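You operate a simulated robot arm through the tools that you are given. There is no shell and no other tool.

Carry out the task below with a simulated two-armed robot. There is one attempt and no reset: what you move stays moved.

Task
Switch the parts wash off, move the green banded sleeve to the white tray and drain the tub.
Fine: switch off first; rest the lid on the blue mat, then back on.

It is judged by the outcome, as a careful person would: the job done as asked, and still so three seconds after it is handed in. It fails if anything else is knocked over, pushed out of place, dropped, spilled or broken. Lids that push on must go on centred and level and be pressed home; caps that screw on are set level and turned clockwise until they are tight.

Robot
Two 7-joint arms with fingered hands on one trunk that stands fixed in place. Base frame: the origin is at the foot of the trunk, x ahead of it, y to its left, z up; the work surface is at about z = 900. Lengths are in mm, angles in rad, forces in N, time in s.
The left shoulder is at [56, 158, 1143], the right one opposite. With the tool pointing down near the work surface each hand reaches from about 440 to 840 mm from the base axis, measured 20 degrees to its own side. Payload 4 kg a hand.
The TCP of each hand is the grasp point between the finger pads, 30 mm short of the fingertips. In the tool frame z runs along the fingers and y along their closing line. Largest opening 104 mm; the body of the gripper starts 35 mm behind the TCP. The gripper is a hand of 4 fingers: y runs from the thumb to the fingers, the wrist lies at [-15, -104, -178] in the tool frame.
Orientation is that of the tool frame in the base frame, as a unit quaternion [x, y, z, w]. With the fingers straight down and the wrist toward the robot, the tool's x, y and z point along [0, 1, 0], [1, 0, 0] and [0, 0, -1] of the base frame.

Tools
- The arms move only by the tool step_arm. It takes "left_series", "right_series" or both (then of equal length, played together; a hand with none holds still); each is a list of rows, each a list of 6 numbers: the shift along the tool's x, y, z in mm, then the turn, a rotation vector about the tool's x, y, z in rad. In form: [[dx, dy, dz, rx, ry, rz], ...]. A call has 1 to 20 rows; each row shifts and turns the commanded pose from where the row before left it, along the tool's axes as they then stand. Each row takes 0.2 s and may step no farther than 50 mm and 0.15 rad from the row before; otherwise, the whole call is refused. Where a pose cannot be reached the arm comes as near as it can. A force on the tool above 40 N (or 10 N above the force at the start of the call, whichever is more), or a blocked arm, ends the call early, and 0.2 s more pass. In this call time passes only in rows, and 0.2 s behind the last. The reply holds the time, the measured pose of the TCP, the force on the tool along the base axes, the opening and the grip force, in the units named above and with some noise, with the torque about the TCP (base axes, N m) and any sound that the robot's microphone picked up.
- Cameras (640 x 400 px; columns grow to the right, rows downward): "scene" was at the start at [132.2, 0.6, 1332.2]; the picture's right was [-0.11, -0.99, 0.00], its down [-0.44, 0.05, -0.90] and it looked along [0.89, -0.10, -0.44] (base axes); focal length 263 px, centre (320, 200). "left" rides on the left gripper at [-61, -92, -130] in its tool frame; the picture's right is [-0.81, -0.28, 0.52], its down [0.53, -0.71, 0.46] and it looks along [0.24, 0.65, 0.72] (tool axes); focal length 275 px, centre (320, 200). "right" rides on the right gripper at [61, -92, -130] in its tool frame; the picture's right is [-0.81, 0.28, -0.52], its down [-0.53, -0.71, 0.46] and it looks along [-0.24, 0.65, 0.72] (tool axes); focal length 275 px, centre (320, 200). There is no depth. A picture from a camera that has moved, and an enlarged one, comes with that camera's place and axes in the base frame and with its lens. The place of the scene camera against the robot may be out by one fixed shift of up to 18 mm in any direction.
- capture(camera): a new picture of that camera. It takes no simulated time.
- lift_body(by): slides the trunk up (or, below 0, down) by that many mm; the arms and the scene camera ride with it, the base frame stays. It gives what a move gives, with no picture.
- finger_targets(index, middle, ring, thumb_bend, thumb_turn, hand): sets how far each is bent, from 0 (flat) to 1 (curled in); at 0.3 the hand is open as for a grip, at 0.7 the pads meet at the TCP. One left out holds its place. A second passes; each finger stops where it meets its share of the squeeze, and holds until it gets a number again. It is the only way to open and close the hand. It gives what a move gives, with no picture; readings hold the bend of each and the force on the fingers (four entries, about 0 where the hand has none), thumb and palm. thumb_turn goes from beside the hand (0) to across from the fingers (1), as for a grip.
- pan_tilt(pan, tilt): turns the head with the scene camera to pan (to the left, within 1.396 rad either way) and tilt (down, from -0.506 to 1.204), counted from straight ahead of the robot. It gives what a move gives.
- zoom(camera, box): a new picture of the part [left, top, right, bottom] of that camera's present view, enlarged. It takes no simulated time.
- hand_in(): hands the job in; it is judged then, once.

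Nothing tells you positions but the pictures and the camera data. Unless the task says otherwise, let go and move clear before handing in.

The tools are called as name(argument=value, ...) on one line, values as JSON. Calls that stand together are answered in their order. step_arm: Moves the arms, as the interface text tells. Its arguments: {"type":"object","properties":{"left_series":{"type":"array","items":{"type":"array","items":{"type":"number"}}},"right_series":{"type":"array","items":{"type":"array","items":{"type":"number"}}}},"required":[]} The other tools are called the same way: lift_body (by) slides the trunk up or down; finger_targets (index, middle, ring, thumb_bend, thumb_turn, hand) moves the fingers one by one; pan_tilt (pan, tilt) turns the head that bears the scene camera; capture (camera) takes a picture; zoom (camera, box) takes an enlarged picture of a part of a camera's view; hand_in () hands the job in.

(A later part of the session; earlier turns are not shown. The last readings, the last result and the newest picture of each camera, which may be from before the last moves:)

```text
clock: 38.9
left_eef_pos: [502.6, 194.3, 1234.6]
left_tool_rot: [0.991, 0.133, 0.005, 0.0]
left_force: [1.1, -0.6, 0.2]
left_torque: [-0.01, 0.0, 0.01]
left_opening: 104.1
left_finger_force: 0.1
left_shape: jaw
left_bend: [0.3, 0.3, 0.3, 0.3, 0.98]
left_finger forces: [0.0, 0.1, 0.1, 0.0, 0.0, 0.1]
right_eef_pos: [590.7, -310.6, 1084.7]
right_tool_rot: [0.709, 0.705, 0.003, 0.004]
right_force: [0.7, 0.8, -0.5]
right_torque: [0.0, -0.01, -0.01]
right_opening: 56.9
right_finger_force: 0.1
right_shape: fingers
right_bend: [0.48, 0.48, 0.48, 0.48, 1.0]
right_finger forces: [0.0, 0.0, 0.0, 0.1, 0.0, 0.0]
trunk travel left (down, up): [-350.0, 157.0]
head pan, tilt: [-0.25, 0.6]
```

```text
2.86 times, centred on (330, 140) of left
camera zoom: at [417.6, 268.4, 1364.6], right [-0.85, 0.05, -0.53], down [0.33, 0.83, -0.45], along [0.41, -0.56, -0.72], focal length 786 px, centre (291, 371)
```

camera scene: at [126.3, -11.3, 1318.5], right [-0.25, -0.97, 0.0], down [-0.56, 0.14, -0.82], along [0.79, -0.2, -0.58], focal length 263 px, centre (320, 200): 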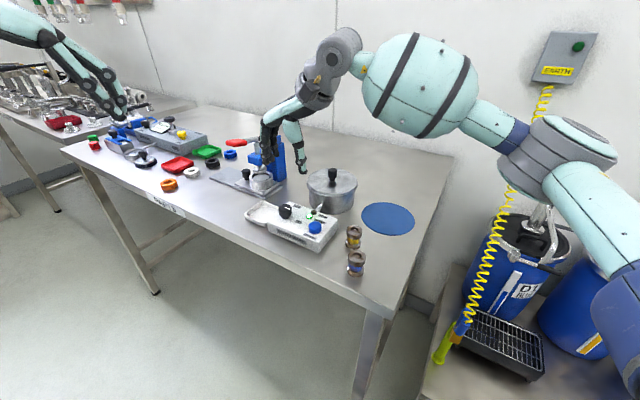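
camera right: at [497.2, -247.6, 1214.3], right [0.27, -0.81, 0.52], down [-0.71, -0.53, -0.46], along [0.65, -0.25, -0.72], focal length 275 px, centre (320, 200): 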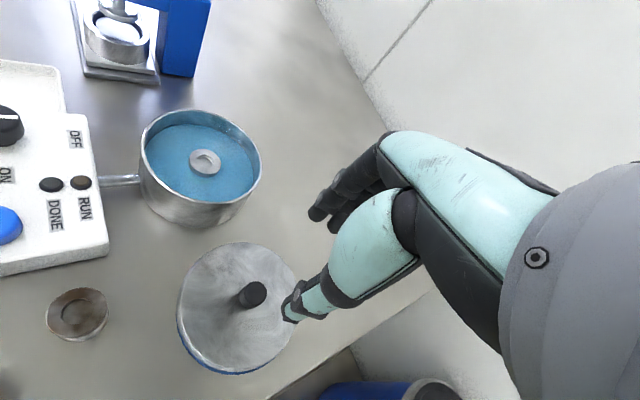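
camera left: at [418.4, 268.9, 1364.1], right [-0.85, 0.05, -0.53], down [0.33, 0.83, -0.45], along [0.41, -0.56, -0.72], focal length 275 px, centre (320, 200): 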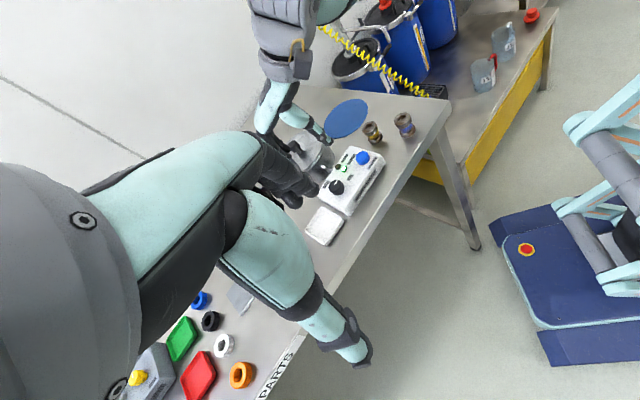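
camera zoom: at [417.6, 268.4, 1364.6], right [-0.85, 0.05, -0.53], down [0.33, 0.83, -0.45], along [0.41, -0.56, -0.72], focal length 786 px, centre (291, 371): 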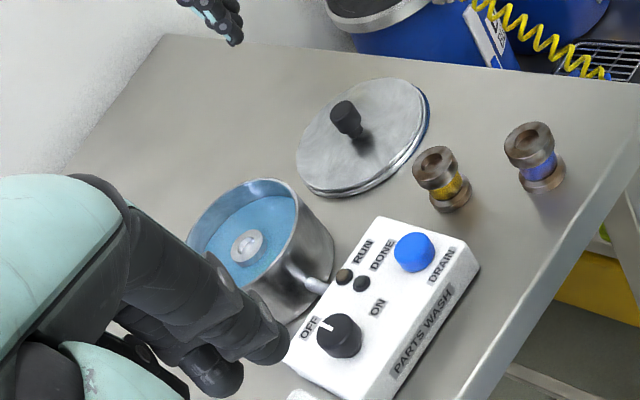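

The lid rests flat on the blue mat. Now I'll look closely at the sleeve in the tub.

zoom(camera="right", box=[130, 90, 280, 240])

zoom(camera="scene", box=[315, 160, 375, 220])

zoom(camera="left", box=[290, 120, 350, 180])

```text
2.67 times, centred on (205, 165) of right
camera zoom: at [497.2, -247.6, 1214.3], right [0.27, -0.81, 0.52], down [-0.71, -0.53, -0.46], along [0.65, -0.25, -0.72], focal length 734 px, centre (627, 293)
```

zoom: 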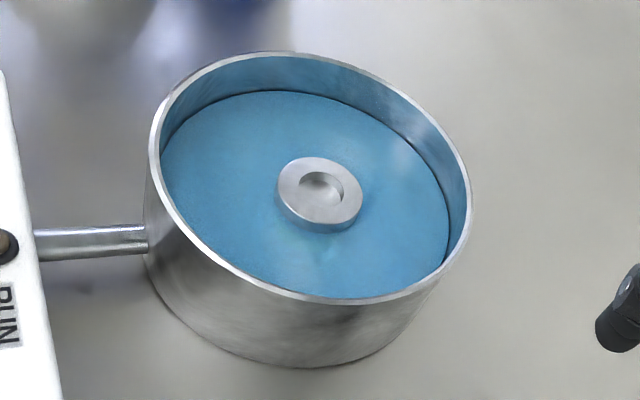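

```text
6.67 times, centred on (345, 190) of scene
camera zoom: at [126.5, -11.6, 1318.4], right [-0.25, -0.97, 0.0], down [-0.56, 0.14, -0.82], along [0.79, -0.2, -0.58], focal length 1756 px, centre (153, 267)
```

zoom: 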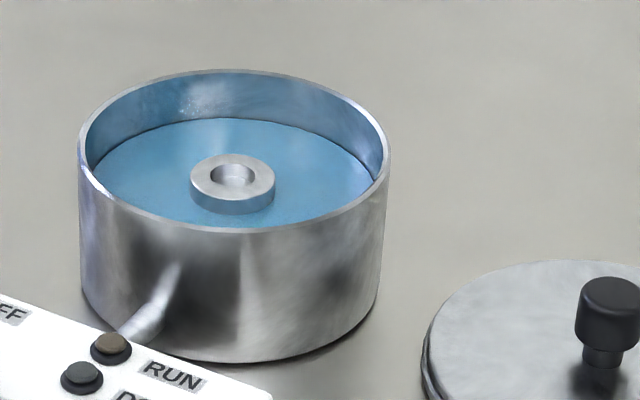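

```text
6.67 times, centred on (320, 150) of left
camera zoom: at [417.6, 268.4, 1364.6], right [-0.85, 0.05, -0.53], down [0.33, 0.83, -0.45], along [0.41, -0.56, -0.72], focal length 1835 px, centre (320, 533)
```

zoom: 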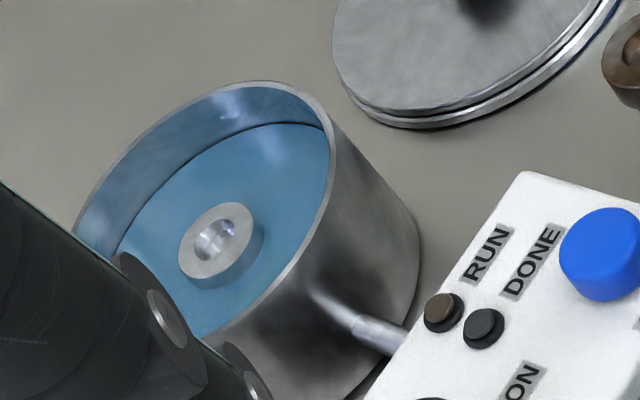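

One sleeve stands upright in the middle of the tub with its top flange above the liquid, near (690,-197.5,949); the coloured band is below the surface. I'll move over it at height, keep the ring finger tucked in, and check finger clearance against the rim.

step_arm(right_series=[[19, 16.5, 0, 0, 0, 0], [19, 16.5, 0, 0, 0, 0], [19, 16.5, 0, 0, 0, 0], [19, 16.5, 0, 0, 0, 0], [19, 16.5, 0, 0, 0, 0], [18, 16.5, 0, 0, 0, 0], [0, 0, 15, 0, 0, 0], [0, 0, 0, 0, 0, 0]])

finger_targets(hand="right", index=0.5, middle=0.5, ring=0.64, thumb_bend=0.5)

zoom(camera="left", box=[240, 60, 340, 180])

zoom(camera="right", box=[170, 180, 370, 380])

zoom(camera="scene", box=[290, 110, 400, 220])

```text
clock: 40.7
left_eef_pos: [501.6, 196.9, 1234.8]
left_tool_rot: [0.991, 0.132, 0.005, 0.0]
left_force: [-0.4, 0.0, 0.9]
left_torque: [0.01, 0.01, -0.01]
left_opening: 103.9
left_finger_force: 0.1
left_shape: jaw
left_bend: [0.3, 0.3, 0.3, 0.3, 0.98]
left_finger forces: [0.0, 0.1, 0.0, 0.1, 0.1, 0.0]
right_eef_pos: [690.6, -197.5, 1069.7]
right_tool_rot: [0.71, 0.705, 0.004, 0.005]
right_force: [-0.7, 0.2, 0.1]
right_torque: [-0.02, 0.01, 0.01]
right_opening: 56.7
right_finger_force: 0.0
right_shape: fingers
right_bend: [0.48, 0.48, 0.48, 0.48, 1.0]
right_finger forces: [0.0, 0.1, 0.0, 0.0, 0.1, 0.0]
trunk travel left (down, up): [-350.0, 157.0]
head pan, tilt: [-0.25, 0.6]
```

```text
clock: 41.7
left_eef_pos: [502.2, 197.0, 1234.4]
left_tool_rot: [0.991, 0.133, 0.006, 0.0]
left_force: [0.0, -0.1, -0.3]
left_torque: [0.0, 0.0, 0.0]
left_opening: 103.9
left_finger_force: 0.2
left_shape: jaw
left_bend: [0.3, 0.3, 0.3, 0.3, 0.98]
left_finger forces: [0.0, 0.0, 0.0, 0.1, 0.1, 0.1]
right_eef_pos: [691.3, -199.1, 1068.9]
right_tool_rot: [0.708, 0.706, 0.003, 0.005]
right_force: [-1.0, -0.1, -0.6]
right_torque: [0.0, 0.01, 0.02]
right_opening: 52.4
right_finger_force: 0.0
right_shape: fingers
right_bend: [0.5, 0.5, 0.64, 0.5, 1.0]
right_finger forces: [0.1, 0.1, 0.0, 0.1, 0.1, 0.0]
trunk travel left (down, up): [-350.0, 157.0]
head pan, tilt: [-0.25, 0.6]
```

```text
3.33 times, centred on (290, 120) of left
camera zoom: at [417.3, 268.7, 1364.6], right [-0.85, 0.05, -0.53], down [0.33, 0.83, -0.45], along [0.41, -0.56, -0.72], focal length 918 px, centre (420, 467)
```

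zoom: 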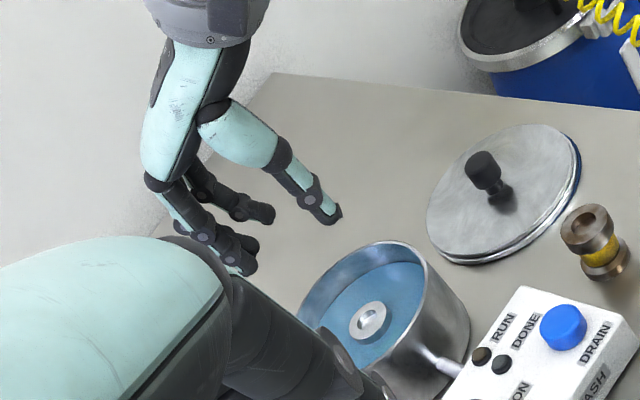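

```text
2.00 times, centred on (270, 280) of right
camera zoom: at [598.4, -136.1, 1199.8], right [0.27, -0.81, 0.52], down [-0.71, -0.53, -0.46], along [0.65, -0.25, -0.72], focal length 551 px, centre (420, 40)
```

zoom: 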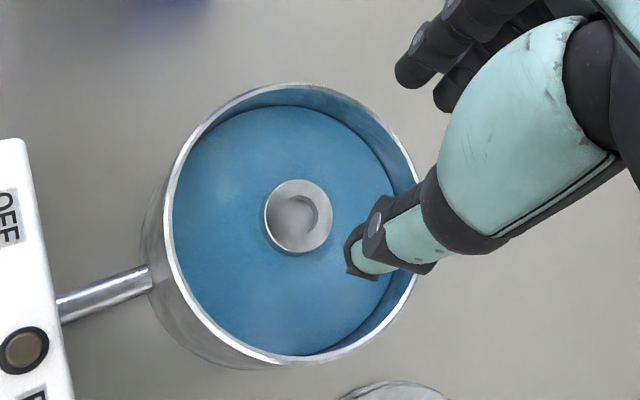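

```text
3.64 times, centred on (345, 165) of scene
camera zoom: at [126.4, -11.3, 1318.4], right [-0.25, -0.97, 0.0], down [-0.56, 0.14, -0.82], along [0.79, -0.2, -0.58], focal length 958 px, centre (229, 327)
```

zoom: 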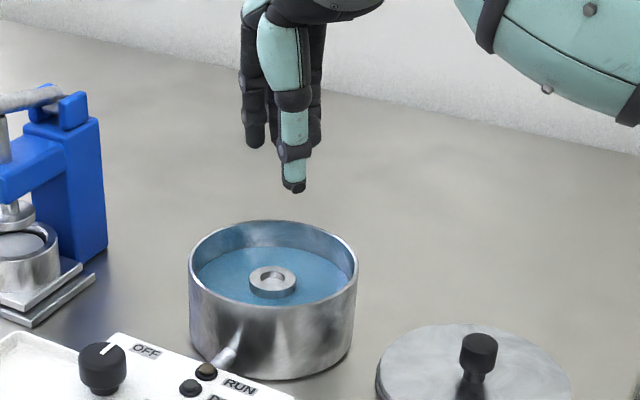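

The fingers hang nearly vertical at this opening, about 10 mm inside the tub wall all round, and the hand is centred on the sleeve. I'll descend to just above it and check.

step_arm(right_series=[[0, 0, 20, 0, 0, 0], [0, 0, 20, 0, 0, 0], [0, 0, 20, 0, 0, 0], [0, 0, 16, 0, 0, 0], [0, 0, 8, 0, 0, 0], [0, 0, 0, 0, 0, 0]])

zoom(camera="right", box=[200, 180, 380, 360])

zoom(camera="scene", box=[310, 140, 380, 220])

zoom(camera="left", box=[270, 100, 350, 180])

```text
clock: 43.1
left_eef_pos: [502.6, 198.1, 1234.9]
left_tool_rot: [0.991, 0.133, 0.006, 0.0]
left_force: [-0.2, -0.2, -0.2]
left_torque: [-0.02, 0.0, 0.02]
left_opening: 104.0
left_finger_force: 0.1
left_shape: jaw
left_bend: [0.3, 0.3, 0.3, 0.3, 0.98]
left_finger forces: [0.0, 0.1, 0.0, 0.0, 0.1, 0.0]
right_eef_pos: [694.7, -197.9, 985.2]
right_tool_rot: [0.71, 0.705, 0.004, 0.005]
right_force: [0.0, -0.4, 0.5]
right_torque: [0.04, 0.0, -0.03]
right_opening: 52.4
right_finger_force: 0.0
right_shape: fingers
right_bend: [0.5, 0.5, 0.64, 0.5, 1.0]
right_finger forces: [0.0, 0.0, 0.0, 0.0, 0.0, 0.0]
trunk travel left (down, up): [-350.0, 157.0]
head pan, tilt: [-0.25, 0.6]
```

```text
2.22 times, centred on (290, 270) of right
camera zoom: at [600.8, -135.6, 1115.5], right [0.27, -0.81, 0.52], down [-0.71, -0.53, -0.46], along [0.65, -0.25, -0.72], focal length 612 px, centre (387, 44)
```

zoom: 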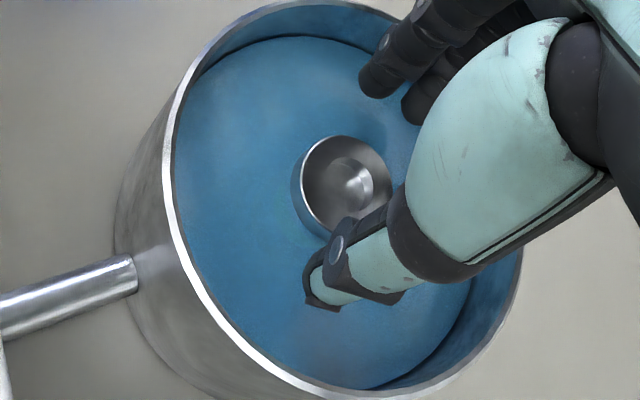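

```text
5.00 times, centred on (345, 180) of scene
camera zoom: at [126.4, -11.3, 1318.5], right [-0.25, -0.97, 0.0], down [-0.56, 0.14, -0.82], along [0.79, -0.2, -0.58], focal length 1317 px, centre (195, 300)
```

zoom: 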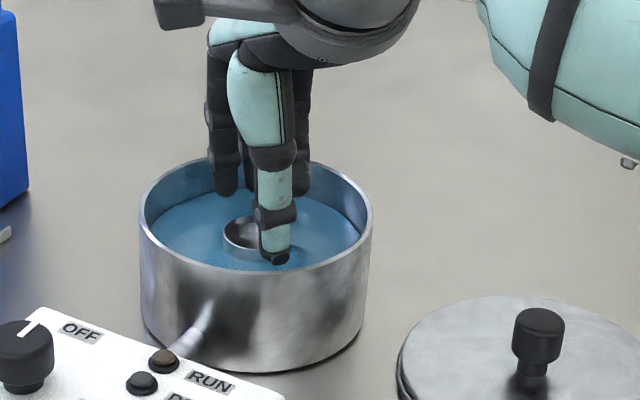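

```text
5.00 times, centred on (310, 140) of left
camera zoom: at [417.3, 268.7, 1364.6], right [-0.85, 0.05, -0.53], down [0.33, 0.83, -0.45], along [0.41, -0.56, -0.72], focal length 1376 px, centre (370, 500)
```

zoom: 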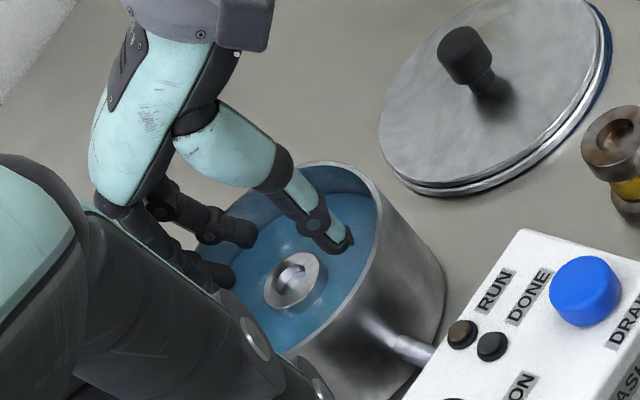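

Still centred to within about 2 mm. I'll trim x slightly and descend so the pads are at the flange.

step_arm(right_series=[[0, -2, 8, 0, 0, 0], [0, 0, 8, 0, 0, 0], [0, 0, 8, 0, 0, 0], [0, 0, 8, 0, 0, 0], [0, 0, 0, 0, 0, 0]])

zoom(camera="right", box=[200, 180, 380, 360])

zoom(camera="left", box=[270, 100, 350, 180])

zoom(camera="scene", box=[310, 140, 380, 220])

```text
clock: 44.3
left_eef_pos: [500.8, 196.8, 1234.9]
left_tool_rot: [0.991, 0.133, 0.006, 0.0]
left_force: [-0.4, -0.7, 0.0]
left_torque: [0.02, 0.02, 0.0]
left_opening: 103.6
left_finger_force: 0.0
left_shape: jaw
left_bend: [0.3, 0.3, 0.3, 0.3, 0.98]
left_finger forces: [0.1, 0.1, 0.0, 0.0, 0.0, 0.0]
right_eef_pos: [690.9, -197.2, 952.2]
right_tool_rot: [0.708, 0.706, 0.004, 0.005]
right_force: [-1.3, 0.7, 1.2]
right_torque: [0.0, -0.11, 0.01]
right_opening: 52.3
right_finger_force: 0.8
right_shape: fingers
right_bend: [0.5, 0.5, 0.64, 0.5, 1.0]
right_finger forces: [0.0, 1.9, 0.0, 0.0, 0.1, 0.0]
trunk travel left (down, up): [-350.0, 157.0]
head pan, tilt: [-0.25, 0.6]
```

```text
2.22 times, centred on (290, 270) of right
camera zoom: at [598.2, -135.5, 1082.6], right [0.27, -0.81, 0.52], down [-0.71, -0.53, -0.46], along [0.65, -0.25, -0.72], focal length 612 px, centre (387, 44)
```

zoom: 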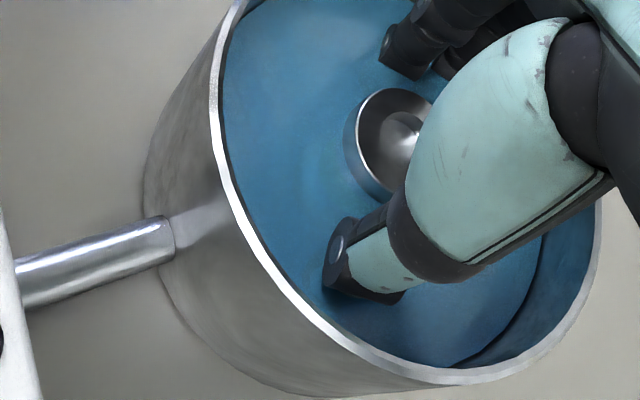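

```text
5.00 times, centred on (310, 140) of left
camera zoom: at [417.0, 268.9, 1364.7], right [-0.85, 0.05, -0.53], down [0.33, 0.83, -0.45], along [0.41, -0.56, -0.72], focal length 1376 px, centre (370, 500)
```

zoom: 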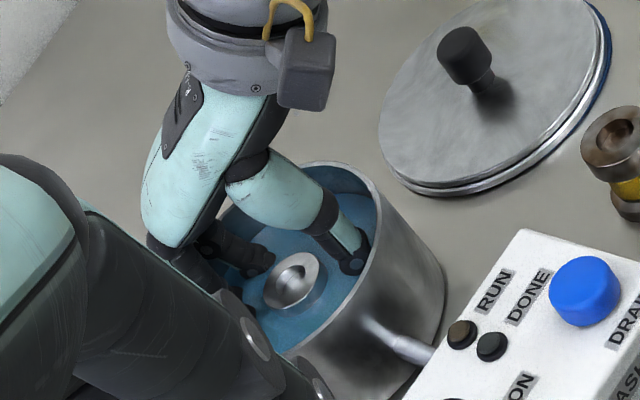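

```text
5.00 times, centred on (345, 180) of scene
camera zoom: at [126.0, -11.2, 1318.5], right [-0.25, -0.97, 0.0], down [-0.56, 0.14, -0.82], along [0.79, -0.2, -0.58], focal length 1317 px, centre (195, 300)
```

zoom: 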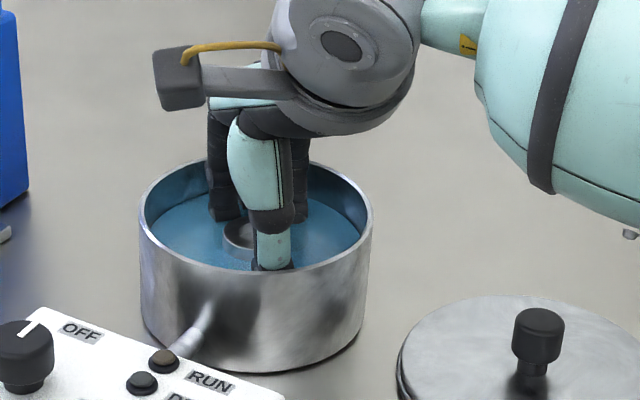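

The middle finger shows about 2 N, probably brushing the rim on the far side. I'll back up a few mm, shift the hand slightly toward the robot and check that the reading clears.

step_arm(right_series=[[0, 0, -6, 0, 0, 0], [0, -4, 0, 0, 0, 0], [0, 0, 0, 0, 0, 0]])

zoom(camera="left", box=[280, 110, 340, 170])

zoom(camera="scene", box=[320, 150, 370, 200])

```text
clock: 45.1
left_eef_pos: [501.9, 195.6, 1234.8]
left_tool_rot: [0.991, 0.134, 0.005, 0.0]
left_force: [0.8, 0.4, 0.0]
left_torque: [-0.02, 0.0, 0.0]
left_opening: 103.6
left_finger_force: 0.1
left_shape: jaw
left_bend: [0.3, 0.3, 0.3, 0.3, 0.98]
left_finger forces: [0.0, 0.1, 0.0, 0.0, 0.1, 0.0]
right_eef_pos: [687.1, -199.3, 959.4]
right_tool_rot: [0.709, 0.705, 0.004, 0.005]
right_force: [0.1, 0.7, 0.3]
right_torque: [-0.01, -0.02, 0.0]
right_opening: 52.3
right_finger_force: 0.1
right_shape: fingers
right_bend: [0.5, 0.5, 0.64, 0.5, 1.0]
right_finger forces: [0.0, 0.1, 0.0, 0.0, 0.0, 0.0]
trunk travel left (down, up): [-350.0, 157.0]
head pan, tilt: [-0.25, 0.6]
```

```text
6.67 times, centred on (310, 140) of left
camera zoom: at [417.5, 268.7, 1364.5], right [-0.85, 0.05, -0.53], down [0.33, 0.83, -0.45], along [0.41, -0.56, -0.72], focal length 1835 px, centre (387, 600)
```

zoom: 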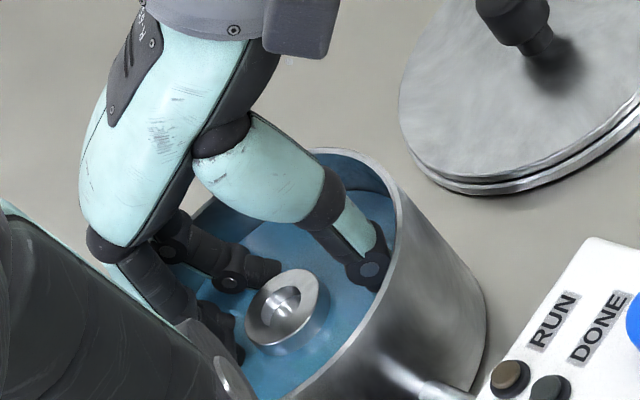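

```text
8.00 times, centred on (345, 175) of scene
camera zoom: at [126.5, -11.3, 1318.4], right [-0.25, -0.97, 0.0], down [-0.56, 0.14, -0.82], along [0.79, -0.2, -0.58], focal length 2107 px, centre (120, 400)
```

zoom: 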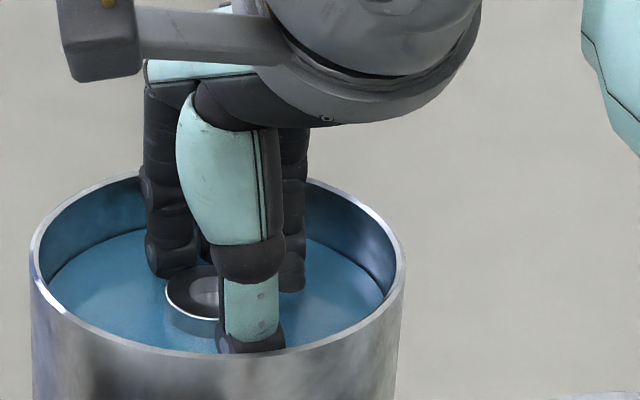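

The contact cleared at this height (tips at about 929, flange at about 937–949). I'll close in two stages, with the thumb moving further than the fingers so both sides meet the sleeve at the same time.

finger_targets(hand="right", index=0.53, middle=0.53, ring=0.66, thumb_bend=0.58)

zoom(camera="left", box=[280, 110, 340, 170])

zoom(camera="right", box=[240, 180, 360, 300])

zoom(camera="scene", box=[320, 150, 370, 200])

```text
clock: 46.1
left_eef_pos: [500.9, 196.6, 1234.6]
left_tool_rot: [0.991, 0.133, 0.006, 0.0]
left_force: [-0.2, -0.6, 0.7]
left_torque: [0.04, -0.01, -0.01]
left_opening: 103.9
left_finger_force: 0.1
left_shape: jaw
left_bend: [0.3, 0.3, 0.3, 0.3, 0.98]
left_finger forces: [0.0, 0.1, 0.0, 0.0, 0.0, 0.0]
right_eef_pos: [685.8, -198.5, 958.8]
right_tool_rot: [0.709, 0.705, 0.003, 0.005]
right_force: [-0.6, 0.5, 0.3]
right_torque: [0.01, 0.02, -0.02]
right_opening: 39.4
right_finger_force: 0.2
right_shape: fingers
right_bend: [0.53, 0.53, 0.66, 0.57, 1.0]
right_finger forces: [0.0, 0.0, 0.0, 0.0, 0.0, 0.0]
trunk travel left (down, up): [-350.0, 157.0]
head pan, tilt: [-0.25, 0.6]
```

```text
6.67 times, centred on (310, 140) of left
camera zoom: at [417.3, 268.7, 1364.6], right [-0.85, 0.05, -0.53], down [0.33, 0.83, -0.45], along [0.41, -0.56, -0.72], focal length 1835 px, centre (387, 600)
```

zoom: 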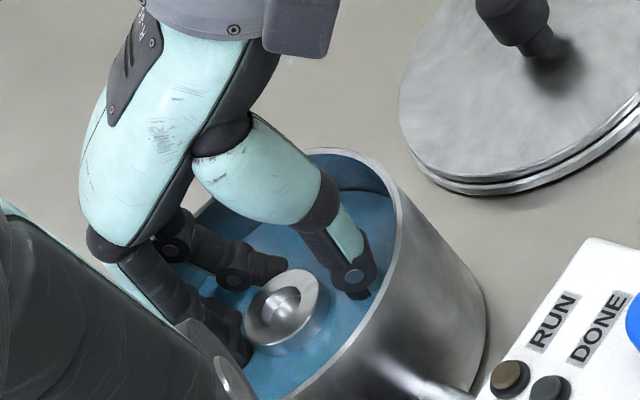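

```text
3.33 times, centred on (300, 240) of right
camera zoom: at [594.1, -135.9, 1088.8], right [0.27, -0.81, 0.52], down [-0.71, -0.53, -0.46], along [0.65, -0.25, -0.72], focal length 918 px, centre (387, 67)
```

zoom: 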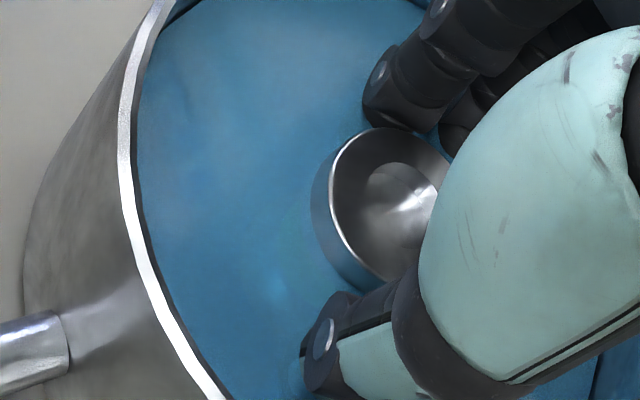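

```text
8.00 times, centred on (345, 175) of scene
camera zoom: at [126.4, -11.3, 1318.4], right [-0.25, -0.97, 0.0], down [-0.56, 0.14, -0.82], along [0.79, -0.2, -0.58], focal length 2107 px, centre (120, 400)
```

zoom: 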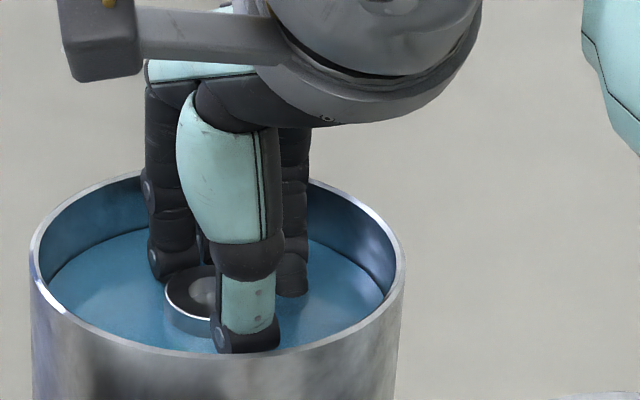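

The thumb still has about 6 mm to go. I'll bring it close, then close everything.

finger_targets(hand="right", thumb_bend=0.61)

finger_targets(hand="right", index=0.66, middle=0.66, ring=0.66, thumb_bend=0.72)

zoom(camera="right", box=[240, 180, 360, 300])

zoom(camera="left", box=[280, 110, 340, 170])

```text
clock: 47.1
left_eef_pos: [502.6, 196.5, 1234.3]
left_tool_rot: [0.991, 0.134, 0.005, 0.0]
left_force: [0.5, -1.3, -0.1]
left_torque: [-0.02, 0.02, 0.03]
left_opening: 103.8
left_finger_force: 0.0
left_shape: jaw
left_bend: [0.3, 0.3, 0.3, 0.3, 0.98]
left_finger forces: [0.0, 0.0, 0.0, 0.0, 0.0, 0.0]
right_eef_pos: [687.5, -199.2, 957.6]
right_tool_rot: [0.709, 0.705, 0.004, 0.005]
right_force: [1.1, 0.3, 0.3]
right_torque: [0.0, 0.04, 0.03]
right_opening: 34.1
right_finger_force: 0.0
right_shape: fingers
right_bend: [0.53, 0.53, 0.66, 0.61, 1.0]
right_finger forces: [0.0, 0.0, 0.1, 0.1, 0.0, 0.1]
trunk travel left (down, up): [-350.0, 157.0]
head pan, tilt: [-0.25, 0.6]
```

```text
clock: 48.1
left_eef_pos: [501.9, 197.0, 1234.8]
left_tool_rot: [0.991, 0.133, 0.006, 0.0]
left_force: [0.2, -0.5, 0.0]
left_torque: [-0.03, 0.01, -0.01]
left_opening: 104.0
left_finger_force: 0.0
left_shape: jaw
left_bend: [0.3, 0.3, 0.3, 0.3, 0.98]
left_finger forces: [0.1, 0.0, 0.1, 0.0, 0.0, 0.1]
right_eef_pos: [686.7, -198.9, 957.6]
right_tool_rot: [0.71, 0.705, 0.003, 0.005]
right_force: [-0.4, 0.3, 0.5]
right_torque: [0.0, 0.01, -0.03]
right_opening: 26.1
right_finger_force: 9.4
right_shape: fingers
right_bend: [0.58, 0.62, 0.66, 0.64, 1.0]
right_finger forces: [5.4, 3.2, 0.0, 0.0, 9.4, 0.0]
trunk travel left (down, up): [-350.0, 157.0]
head pan, tilt: [-0.25, 0.6]
```

```text
3.33 times, centred on (300, 240) of right
camera zoom: at [594.2, -135.8, 1088.7], right [0.27, -0.81, 0.52], down [-0.71, -0.53, -0.46], along [0.65, -0.25, -0.72], focal length 918 px, centre (387, 67)
```

zoom: 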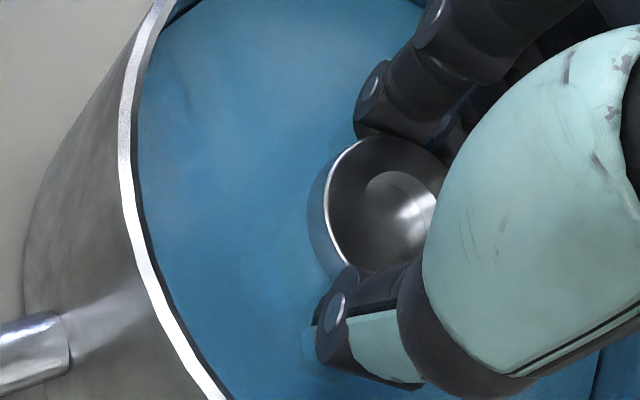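

```text
6.67 times, centred on (310, 140) of left
camera zoom: at [417.4, 268.7, 1364.6], right [-0.85, 0.05, -0.53], down [0.33, 0.83, -0.45], along [0.41, -0.56, -0.72], focal length 1835 px, centre (387, 600)
```

zoom: 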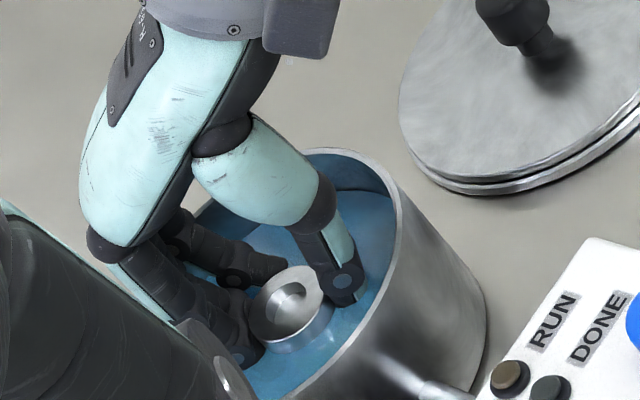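

The sleeve is gripped at about 9 N. I'll lift straight up slowly.

step_arm(right_series=[[0, 0, -4, 0, 0, 0], [0, 0, -6, 0, 0, 0], [0, 0, -8, 0, 0, 0], [0, 0, 0, 0, 0, 0]])

zoom(camera="right", box=[240, 180, 360, 300])

zoom(camera="left", box=[280, 110, 340, 170])

zoom(camera="scene", box=[310, 140, 380, 220])

```text
clock: 49.1
left_eef_pos: [501.2, 196.7, 1234.9]
left_tool_rot: [0.991, 0.133, 0.006, 0.0]
left_force: [0.7, -0.1, 1.0]
left_torque: [-0.03, 0.0, -0.04]
left_opening: 103.7
left_finger_force: 0.1
left_shape: jaw
left_bend: [0.3, 0.3, 0.3, 0.3, 0.98]
left_finger forces: [0.0, 0.1, 0.0, 0.1, 0.0, 0.0]
right_eef_pos: [687.3, -198.6, 976.8]
right_tool_rot: [0.709, 0.705, 0.003, 0.004]
right_force: [0.4, 0.0, -1.2]
right_torque: [0.0, 0.02, 0.01]
right_opening: 26.1
right_finger_force: 8.9
right_shape: fingers
right_bend: [0.58, 0.62, 0.66, 0.64, 1.0]
right_finger forces: [5.5, 3.1, 0.1, 0.0, 9.5, 0.1]
trunk travel left (down, up): [-350.0, 157.0]
head pan, tilt: [-0.25, 0.6]
```

```text
3.33 times, centred on (300, 240) of right
camera zoom: at [593.7, -136.3, 1108.2], right [0.27, -0.81, 0.52], down [-0.71, -0.53, -0.46], along [0.65, -0.25, -0.72], focal length 918 px, centre (387, 67)
```

zoom: 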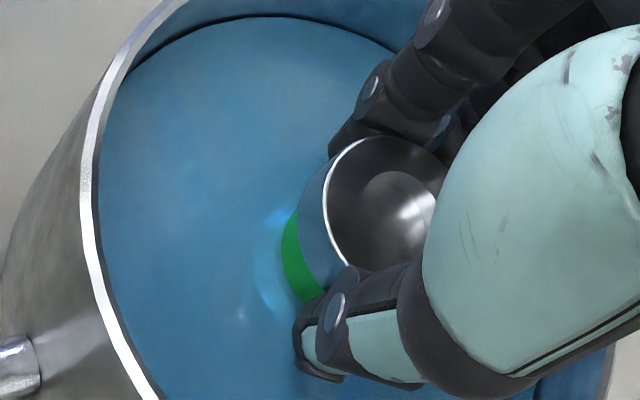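

```text
6.67 times, centred on (310, 140) of left
camera zoom: at [417.5, 268.6, 1364.6], right [-0.85, 0.05, -0.53], down [0.33, 0.83, -0.45], along [0.41, -0.56, -0.72], focal length 1835 px, centre (387, 600)
```

zoom: 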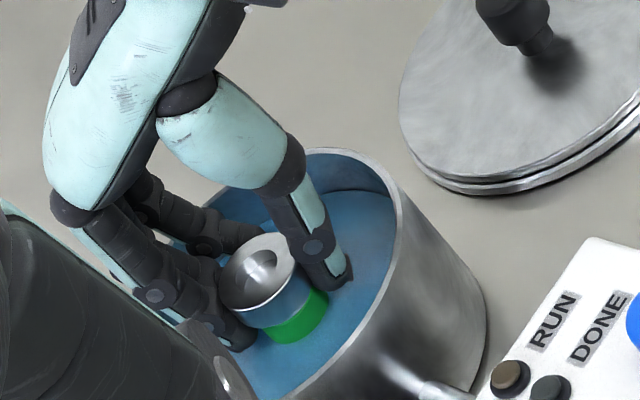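

```text
5.00 times, centred on (345, 180) of scene
camera zoom: at [126.6, -11.5, 1318.4], right [-0.25, -0.97, 0.0], down [-0.56, 0.14, -0.82], along [0.79, -0.2, -0.58], focal length 1317 px, centre (195, 300)
```

zoom: 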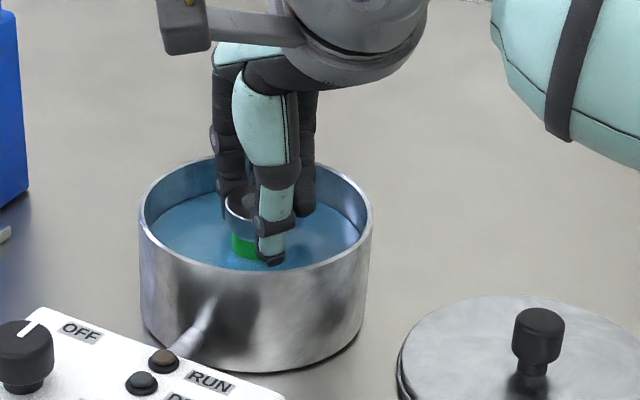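

The band is green, so this is the right sleeve. I'll lift it clear of the rim.

step_arm(right_series=[[0, 0, -12, 0, 0, 0], [0, 0, -15, 0, 0, 0], [0, 0, -15, 0, 0, 0], [0, 0, -15, 0, 0, 0], [0, 0, -15, 0, 0, 0], [0, 0, -15, 0, 0, 0], [0, 0, 0, 0, 0, 0], [0, 0, 0, 0, 0, 0]])

zoom(camera="left", box=[260, 80, 360, 180])

zoom(camera="scene", box=[260, 120, 390, 240])

zoom(camera="right", box=[150, 130, 400, 380])

```text
clock: 50.9
left_eef_pos: [501.4, 196.7, 1234.5]
left_tool_rot: [0.991, 0.133, 0.005, 0.0]
left_force: [0.3, -0.4, -0.2]
left_torque: [0.01, 0.0, -0.01]
left_opening: 103.8
left_finger_force: 0.1
left_shape: jaw
left_bend: [0.3, 0.3, 0.3, 0.3, 0.98]
left_finger forces: [0.0, 0.1, 0.0, 0.0, 0.0, 0.1]
right_eef_pos: [685.4, -198.4, 1064.9]
right_tool_rot: [0.709, 0.705, 0.004, 0.004]
right_force: [-0.2, 0.1, -1.1]
right_torque: [0.01, -0.01, 0.0]
right_opening: 26.2
right_finger_force: 8.8
right_shape: fingers
right_bend: [0.58, 0.62, 0.66, 0.64, 1.0]
right_finger forces: [5.4, 3.2, 0.0, 0.0, 9.4, 0.0]
trunk travel left (down, up): [-350.0, 157.0]
head pan, tilt: [-0.25, 0.6]
```

```text
4.00 times, centred on (310, 130) of left
camera zoom: at [417.6, 268.7, 1364.5], right [-0.85, 0.05, -0.53], down [0.33, 0.83, -0.45], along [0.41, -0.56, -0.72], focal length 1101 px, centre (360, 480)
```

zoom: 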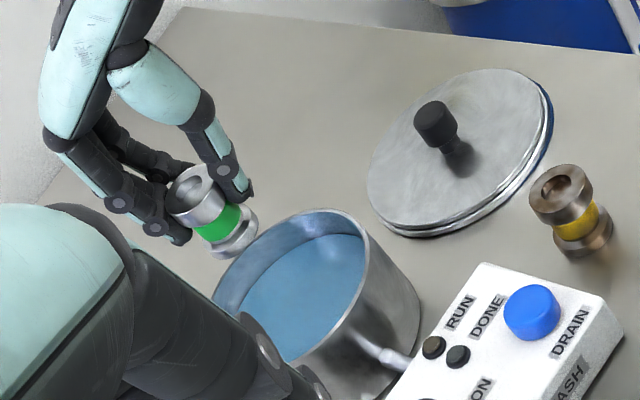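

```text
3.33 times, centred on (325, 180) of scene
camera zoom: at [126.6, -11.4, 1318.4], right [-0.25, -0.97, 0.0], down [-0.56, 0.14, -0.82], along [0.79, -0.2, -0.58], focal length 878 px, centre (303, 267)
```

zoom: 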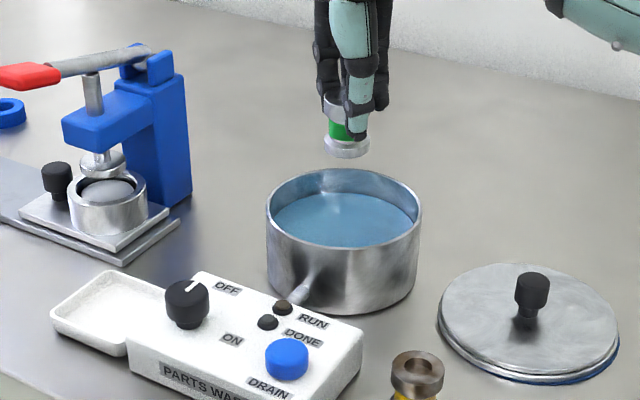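

```text
1.60 times, centred on (275, 255) of right
camera zoom: at [592.8, -134.8, 1196.0], right [0.27, -0.81, 0.52], down [-0.71, -0.53, -0.46], along [0.65, -0.25, -0.72], focal length 440 px, centre (392, 112)
```

zoom: 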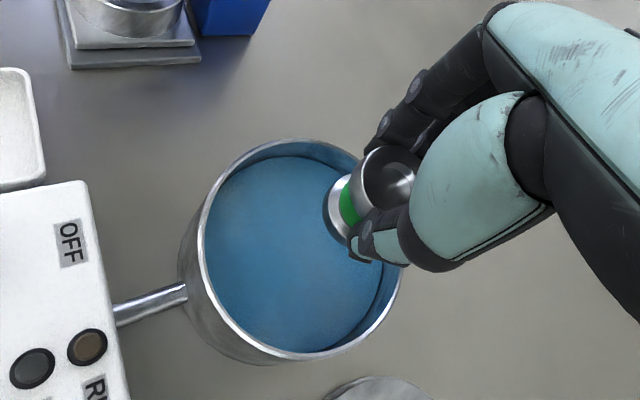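

The sleeve is out and upright. I make the white tray's centre about (670,-14); I'll carry the sleeve there at this height, well above the dial and box.

step_arm(right_series=[[12, -1, 0, 0, 0, 0], [20, -2, 0, 0, 0, 0], [25, -3, 0, 0, 0, 0], [28, -3, 0, 0, 0, 0], [28, -3, 0, 0, 0, 0], [28, -3, 0, 0, 0, 0], [20, -2, 0, 0, 0, 0], [12, -1, 0, 0, 0, 0], [7, 0, 0, 0, 0, 0], [0, 0, 0, 0, 0, 0]])

zoom(camera="right", box=[150, 130, 400, 380])

zoom(camera="scene", box=[220, 120, 350, 240])

capture(camera="left")

```text
clock: 53.1
left_eef_pos: [501.7, 197.0, 1234.4]
left_tool_rot: [0.991, 0.134, 0.005, 0.0]
left_force: [0.2, 0.4, 0.4]
left_torque: [-0.04, 0.01, 0.0]
left_opening: 103.6
left_finger_force: 0.0
left_shape: jaw
left_bend: [0.3, 0.3, 0.3, 0.3, 0.98]
left_finger forces: [0.0, 0.0, 0.1, 0.1, 0.0, 0.1]
right_eef_pos: [668.9, -17.7, 1065.6]
right_tool_rot: [0.709, 0.705, 0.005, 0.005]
right_force: [-0.5, -0.6, -0.2]
right_torque: [0.0, 0.0, 0.02]
right_opening: 25.8
right_finger_force: 8.6
right_shape: fingers
right_bend: [0.58, 0.62, 0.66, 0.64, 1.0]
right_finger forces: [5.5, 3.1, 0.0, 0.0, 9.4, 0.1]
trunk travel left (down, up): [-350.0, 157.0]
head pan, tilt: [-0.25, 0.6]
```

```text
1.60 times, centred on (275, 255) of right
camera zoom: at [576.4, 44.5, 1195.5], right [0.26, -0.81, 0.52], down [-0.71, -0.53, -0.46], along [0.65, -0.25, -0.72], focal length 440 px, centre (392, 112)
```

zoom: 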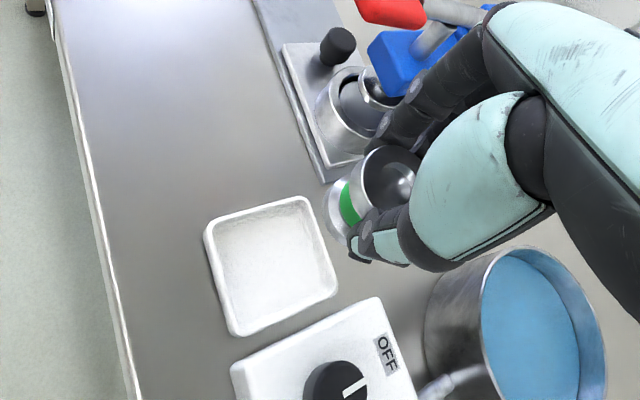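

```text
3.33 times, centred on (285, 180) of scene
camera zoom: at [126.6, -11.6, 1318.4], right [-0.25, -0.97, 0.0], down [-0.56, 0.14, -0.82], along [0.79, -0.2, -0.58], focal length 878 px, centre (437, 267)
```

zoom: 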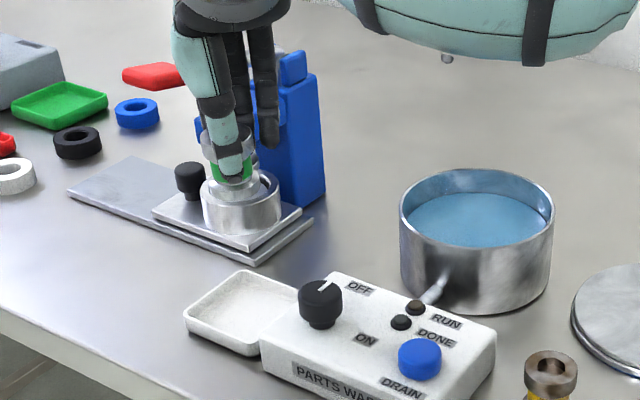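

```text
taken
camera left: at [417.5, 268.4, 1364.6], right [-0.85, 0.05, -0.53], down [0.33, 0.83, -0.45], along [0.41, -0.56, -0.72], focal length 275 px, centre (320, 200)
```

left: 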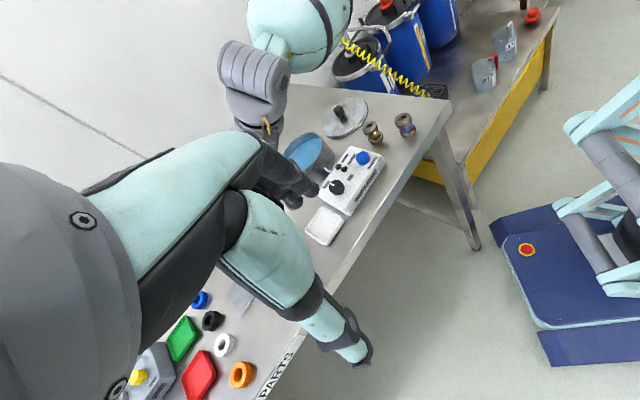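

The tray centre measures (671,-14) and the sleeve is directly over it. I'll descend, then slow down near the tray floor.

step_arm(right_series=[[0, -2, 15, 0, 0, 0], [0, 0, 20, 0, 0, 0], [0, 0, 20, 0, 0, 0], [0, 0, 20, 0, 0, 0], [0, 0, 12, 0, 0, 0], [0, 0, 6, 0, 0, 0], [0, 0, 0, 0, 0, 0]])

zoom(camera="right", box=[200, 150, 380, 330])

zoom(camera="scene", box=[230, 150, 330, 250])

```text
clock: 54.7
left_eef_pos: [501.5, 196.1, 1235.5]
left_tool_rot: [0.991, 0.133, 0.005, 0.001]
left_force: [0.6, 0.5, -0.1]
left_torque: [0.01, -0.02, 0.02]
left_opening: 103.6
left_finger_force: 0.1
left_shape: jaw
left_bend: [0.3, 0.3, 0.3, 0.3, 0.98]
left_finger forces: [0.0, 0.0, 0.0, 0.0, 0.0, 0.0]
right_eef_pos: [668.6, -17.0, 969.4]
right_tool_rot: [0.709, 0.705, 0.005, 0.004]
right_force: [0.0, 0.3, -1.1]
right_torque: [0.03, 0.0, 0.02]
right_opening: 25.6
right_finger_force: 8.8
right_shape: fingers
right_bend: [0.58, 0.62, 0.66, 0.64, 1.0]
right_finger forces: [5.6, 3.2, 0.0, 0.0, 9.1, 0.0]
trunk travel left (down, up): [-350.0, 157.0]
head pan, tilt: [-0.25, 0.6]
```

```text
2.22 times, centred on (290, 240) of right
camera zoom: at [575.3, 45.9, 1100.8], right [0.27, -0.81, 0.52], down [-0.71, -0.53, -0.46], along [0.65, -0.25, -0.72], focal length 612 px, centre (387, 111)
```

zoom: 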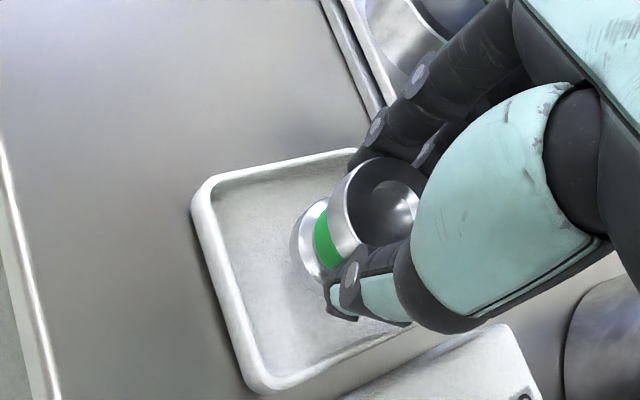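

```text
4.00 times, centred on (280, 200) of scene
camera zoom: at [126.5, -11.3, 1318.4], right [-0.25, -0.97, 0.0], down [-0.56, 0.14, -0.82], along [0.79, -0.2, -0.58], focal length 1054 px, centre (480, 200)
```

zoom: 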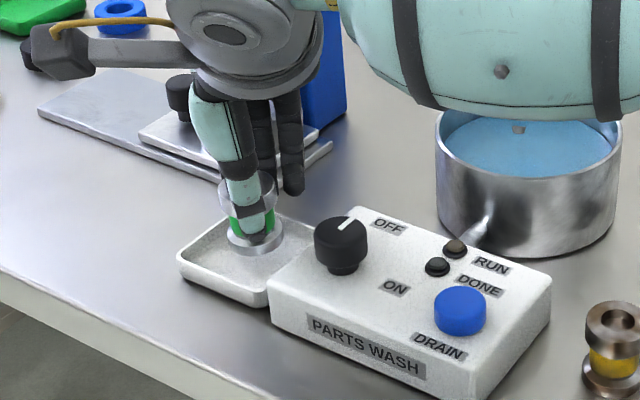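

The sleeve is centred over the tray with about 10 mm left. I'll lower in small steps.

step_arm(right_series=[[0, 0, 3, 0, 0, 0], [0, 0, 3, 0, 0, 0], [0, 0, 0, 0, 0, 0]])

step_arm(right_series=[[0, 0, 2, 0, 0, 0], [0, 0, 0, 0, 0, 0]])

zoom(camera="scene", box=[240, 170, 310, 240])

zoom(camera="right", box=[200, 150, 380, 330])

```text
clock: 55.5
left_eef_pos: [502.1, 196.9, 1235.3]
left_tool_rot: [0.991, 0.133, 0.005, 0.0]
left_force: [-0.3, -0.8, 0.3]
left_torque: [-0.03, 0.04, -0.01]
left_opening: 104.3
left_finger_force: 0.1
left_shape: jaw
left_bend: [0.3, 0.3, 0.3, 0.3, 0.98]
left_finger forces: [0.1, 0.1, 0.0, 0.0, 0.0, 0.1]
right_eef_pos: [669.1, -17.6, 964.2]
right_tool_rot: [0.709, 0.705, 0.003, 0.005]
right_force: [-0.9, -0.1, -1.1]
right_torque: [0.02, -0.01, 0.01]
right_opening: 26.0
right_finger_force: 9.2
right_shape: fingers
right_bend: [0.58, 0.62, 0.66, 0.64, 1.0]
right_finger forces: [5.6, 3.2, 0.0, 0.0, 9.1, 0.1]
trunk travel left (down, up): [-350.0, 157.0]
head pan, tilt: [-0.25, 0.6]
```

```text
clock: 56.1
left_eef_pos: [501.9, 196.5, 1234.3]
left_tool_rot: [0.991, 0.134, 0.005, 0.0]
left_force: [1.4, 0.5, 0.3]
left_torque: [-0.01, -0.03, -0.01]
left_opening: 103.8
left_finger_force: 0.0
left_shape: jaw
left_bend: [0.3, 0.3, 0.3, 0.3, 0.98]
left_finger forces: [0.0, 0.0, 0.0, 0.0, 0.0, 0.1]
right_eef_pos: [668.1, -18.0, 961.9]
right_tool_rot: [0.709, 0.705, 0.005, 0.004]
right_force: [0.2, -0.2, -1.1]
right_torque: [-0.02, -0.03, 0.01]
right_opening: 26.1
right_finger_force: 8.7
right_shape: fingers
right_bend: [0.58, 0.62, 0.66, 0.64, 1.0]
right_finger forces: [5.5, 3.2, 0.0, 0.0, 9.2, 0.1]
trunk travel left (down, up): [-350.0, 157.0]
head pan, tilt: [-0.25, 0.6]
```

```text
5.71 times, centred on (275, 205) of scene
camera zoom: at [126.6, -11.3, 1318.4], right [-0.25, -0.97, 0.0], down [-0.56, 0.14, -0.82], along [0.79, -0.2, -0.58], focal length 1505 px, centre (577, 171)
```

zoom: 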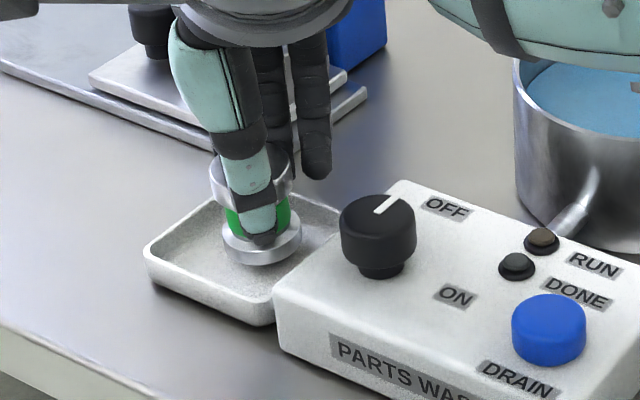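

```text
2.22 times, centred on (290, 240) of right
camera zoom: at [575.8, 44.3, 1093.0], right [0.27, -0.81, 0.52], down [-0.71, -0.53, -0.46], along [0.65, -0.25, -0.72], focal length 612 px, centre (387, 111)
```

zoom: 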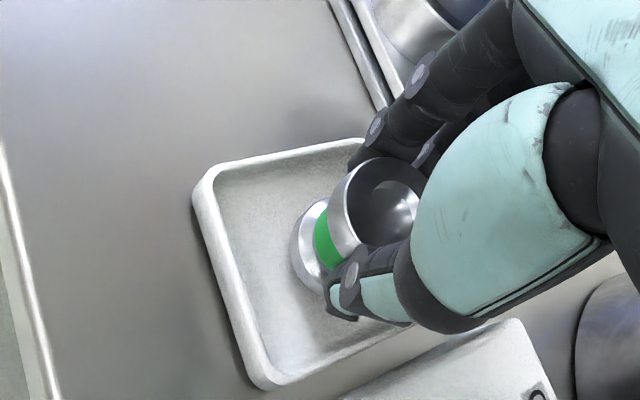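

Not in contact yet. I'll keep lowering in 2 mm steps.

step_arm(right_series=[[0, 0, 2, 0, 0, 0], [0, 0, 0, 0, 0, 0]])

step_arm(right_series=[[0, 0, 2, 0, 0, 0], [0, 0, 0, 0, 0, 0]])

zoom(camera="scene", box=[240, 170, 310, 240])

```text
clock: 56.7
left_eef_pos: [501.7, 195.4, 1234.5]
left_tool_rot: [0.991, 0.134, 0.005, 0.0]
left_force: [-0.2, 0.2, 0.8]
left_torque: [0.01, -0.02, 0.0]
left_opening: 104.0
left_finger_force: 0.1
left_shape: jaw
left_bend: [0.3, 0.3, 0.3, 0.3, 0.98]
left_finger forces: [0.0, 0.1, 0.0, 0.0, 0.1, 0.0]
right_eef_pos: [668.4, -17.6, 960.1]
right_tool_rot: [0.709, 0.706, 0.004, 0.005]
right_force: [0.5, 0.1, -1.2]
right_torque: [0.0, -0.02, 0.04]
right_opening: 26.0
right_finger_force: 9.2
right_shape: fingers
right_bend: [0.58, 0.62, 0.66, 0.64, 1.0]
right_finger forces: [5.5, 3.3, 0.1, 0.0, 9.1, 0.1]
trunk travel left (down, up): [-350.0, 157.0]
head pan, tilt: [-0.25, 0.6]
```

```text
clock: 57.3
left_eef_pos: [501.0, 196.9, 1234.2]
left_tool_rot: [0.991, 0.133, 0.004, 0.001]
left_force: [-0.3, 0.2, 0.4]
left_torque: [-0.01, 0.01, -0.03]
left_opening: 104.1
left_finger_force: 0.0
left_shape: jaw
left_bend: [0.3, 0.3, 0.3, 0.3, 0.98]
left_finger forces: [0.0, 0.1, 0.1, 0.1, 0.0, 0.1]
right_eef_pos: [668.4, -16.9, 958.9]
right_tool_rot: [0.709, 0.705, 0.004, 0.004]
right_force: [0.6, -0.1, -1.9]
right_torque: [-0.02, 0.0, 0.01]
right_opening: 26.1
right_finger_force: 9.1
right_shape: fingers
right_bend: [0.58, 0.62, 0.66, 0.64, 1.0]
right_finger forces: [5.4, 3.2, 0.1, 0.0, 9.2, 0.0]
trunk travel left (down, up): [-350.0, 157.0]
head pan, tilt: [-0.25, 0.6]
```

```text
5.71 times, centred on (275, 205) of scene
camera zoom: at [126.6, -11.3, 1318.4], right [-0.25, -0.97, 0.0], down [-0.56, 0.14, -0.82], along [0.79, -0.2, -0.58], focal length 1505 px, centre (577, 171)
```

zoom: 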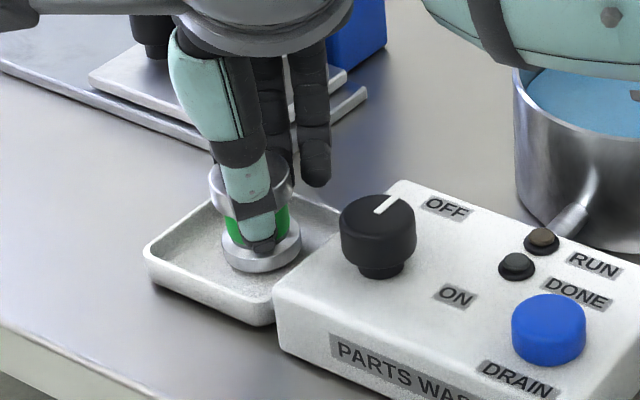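

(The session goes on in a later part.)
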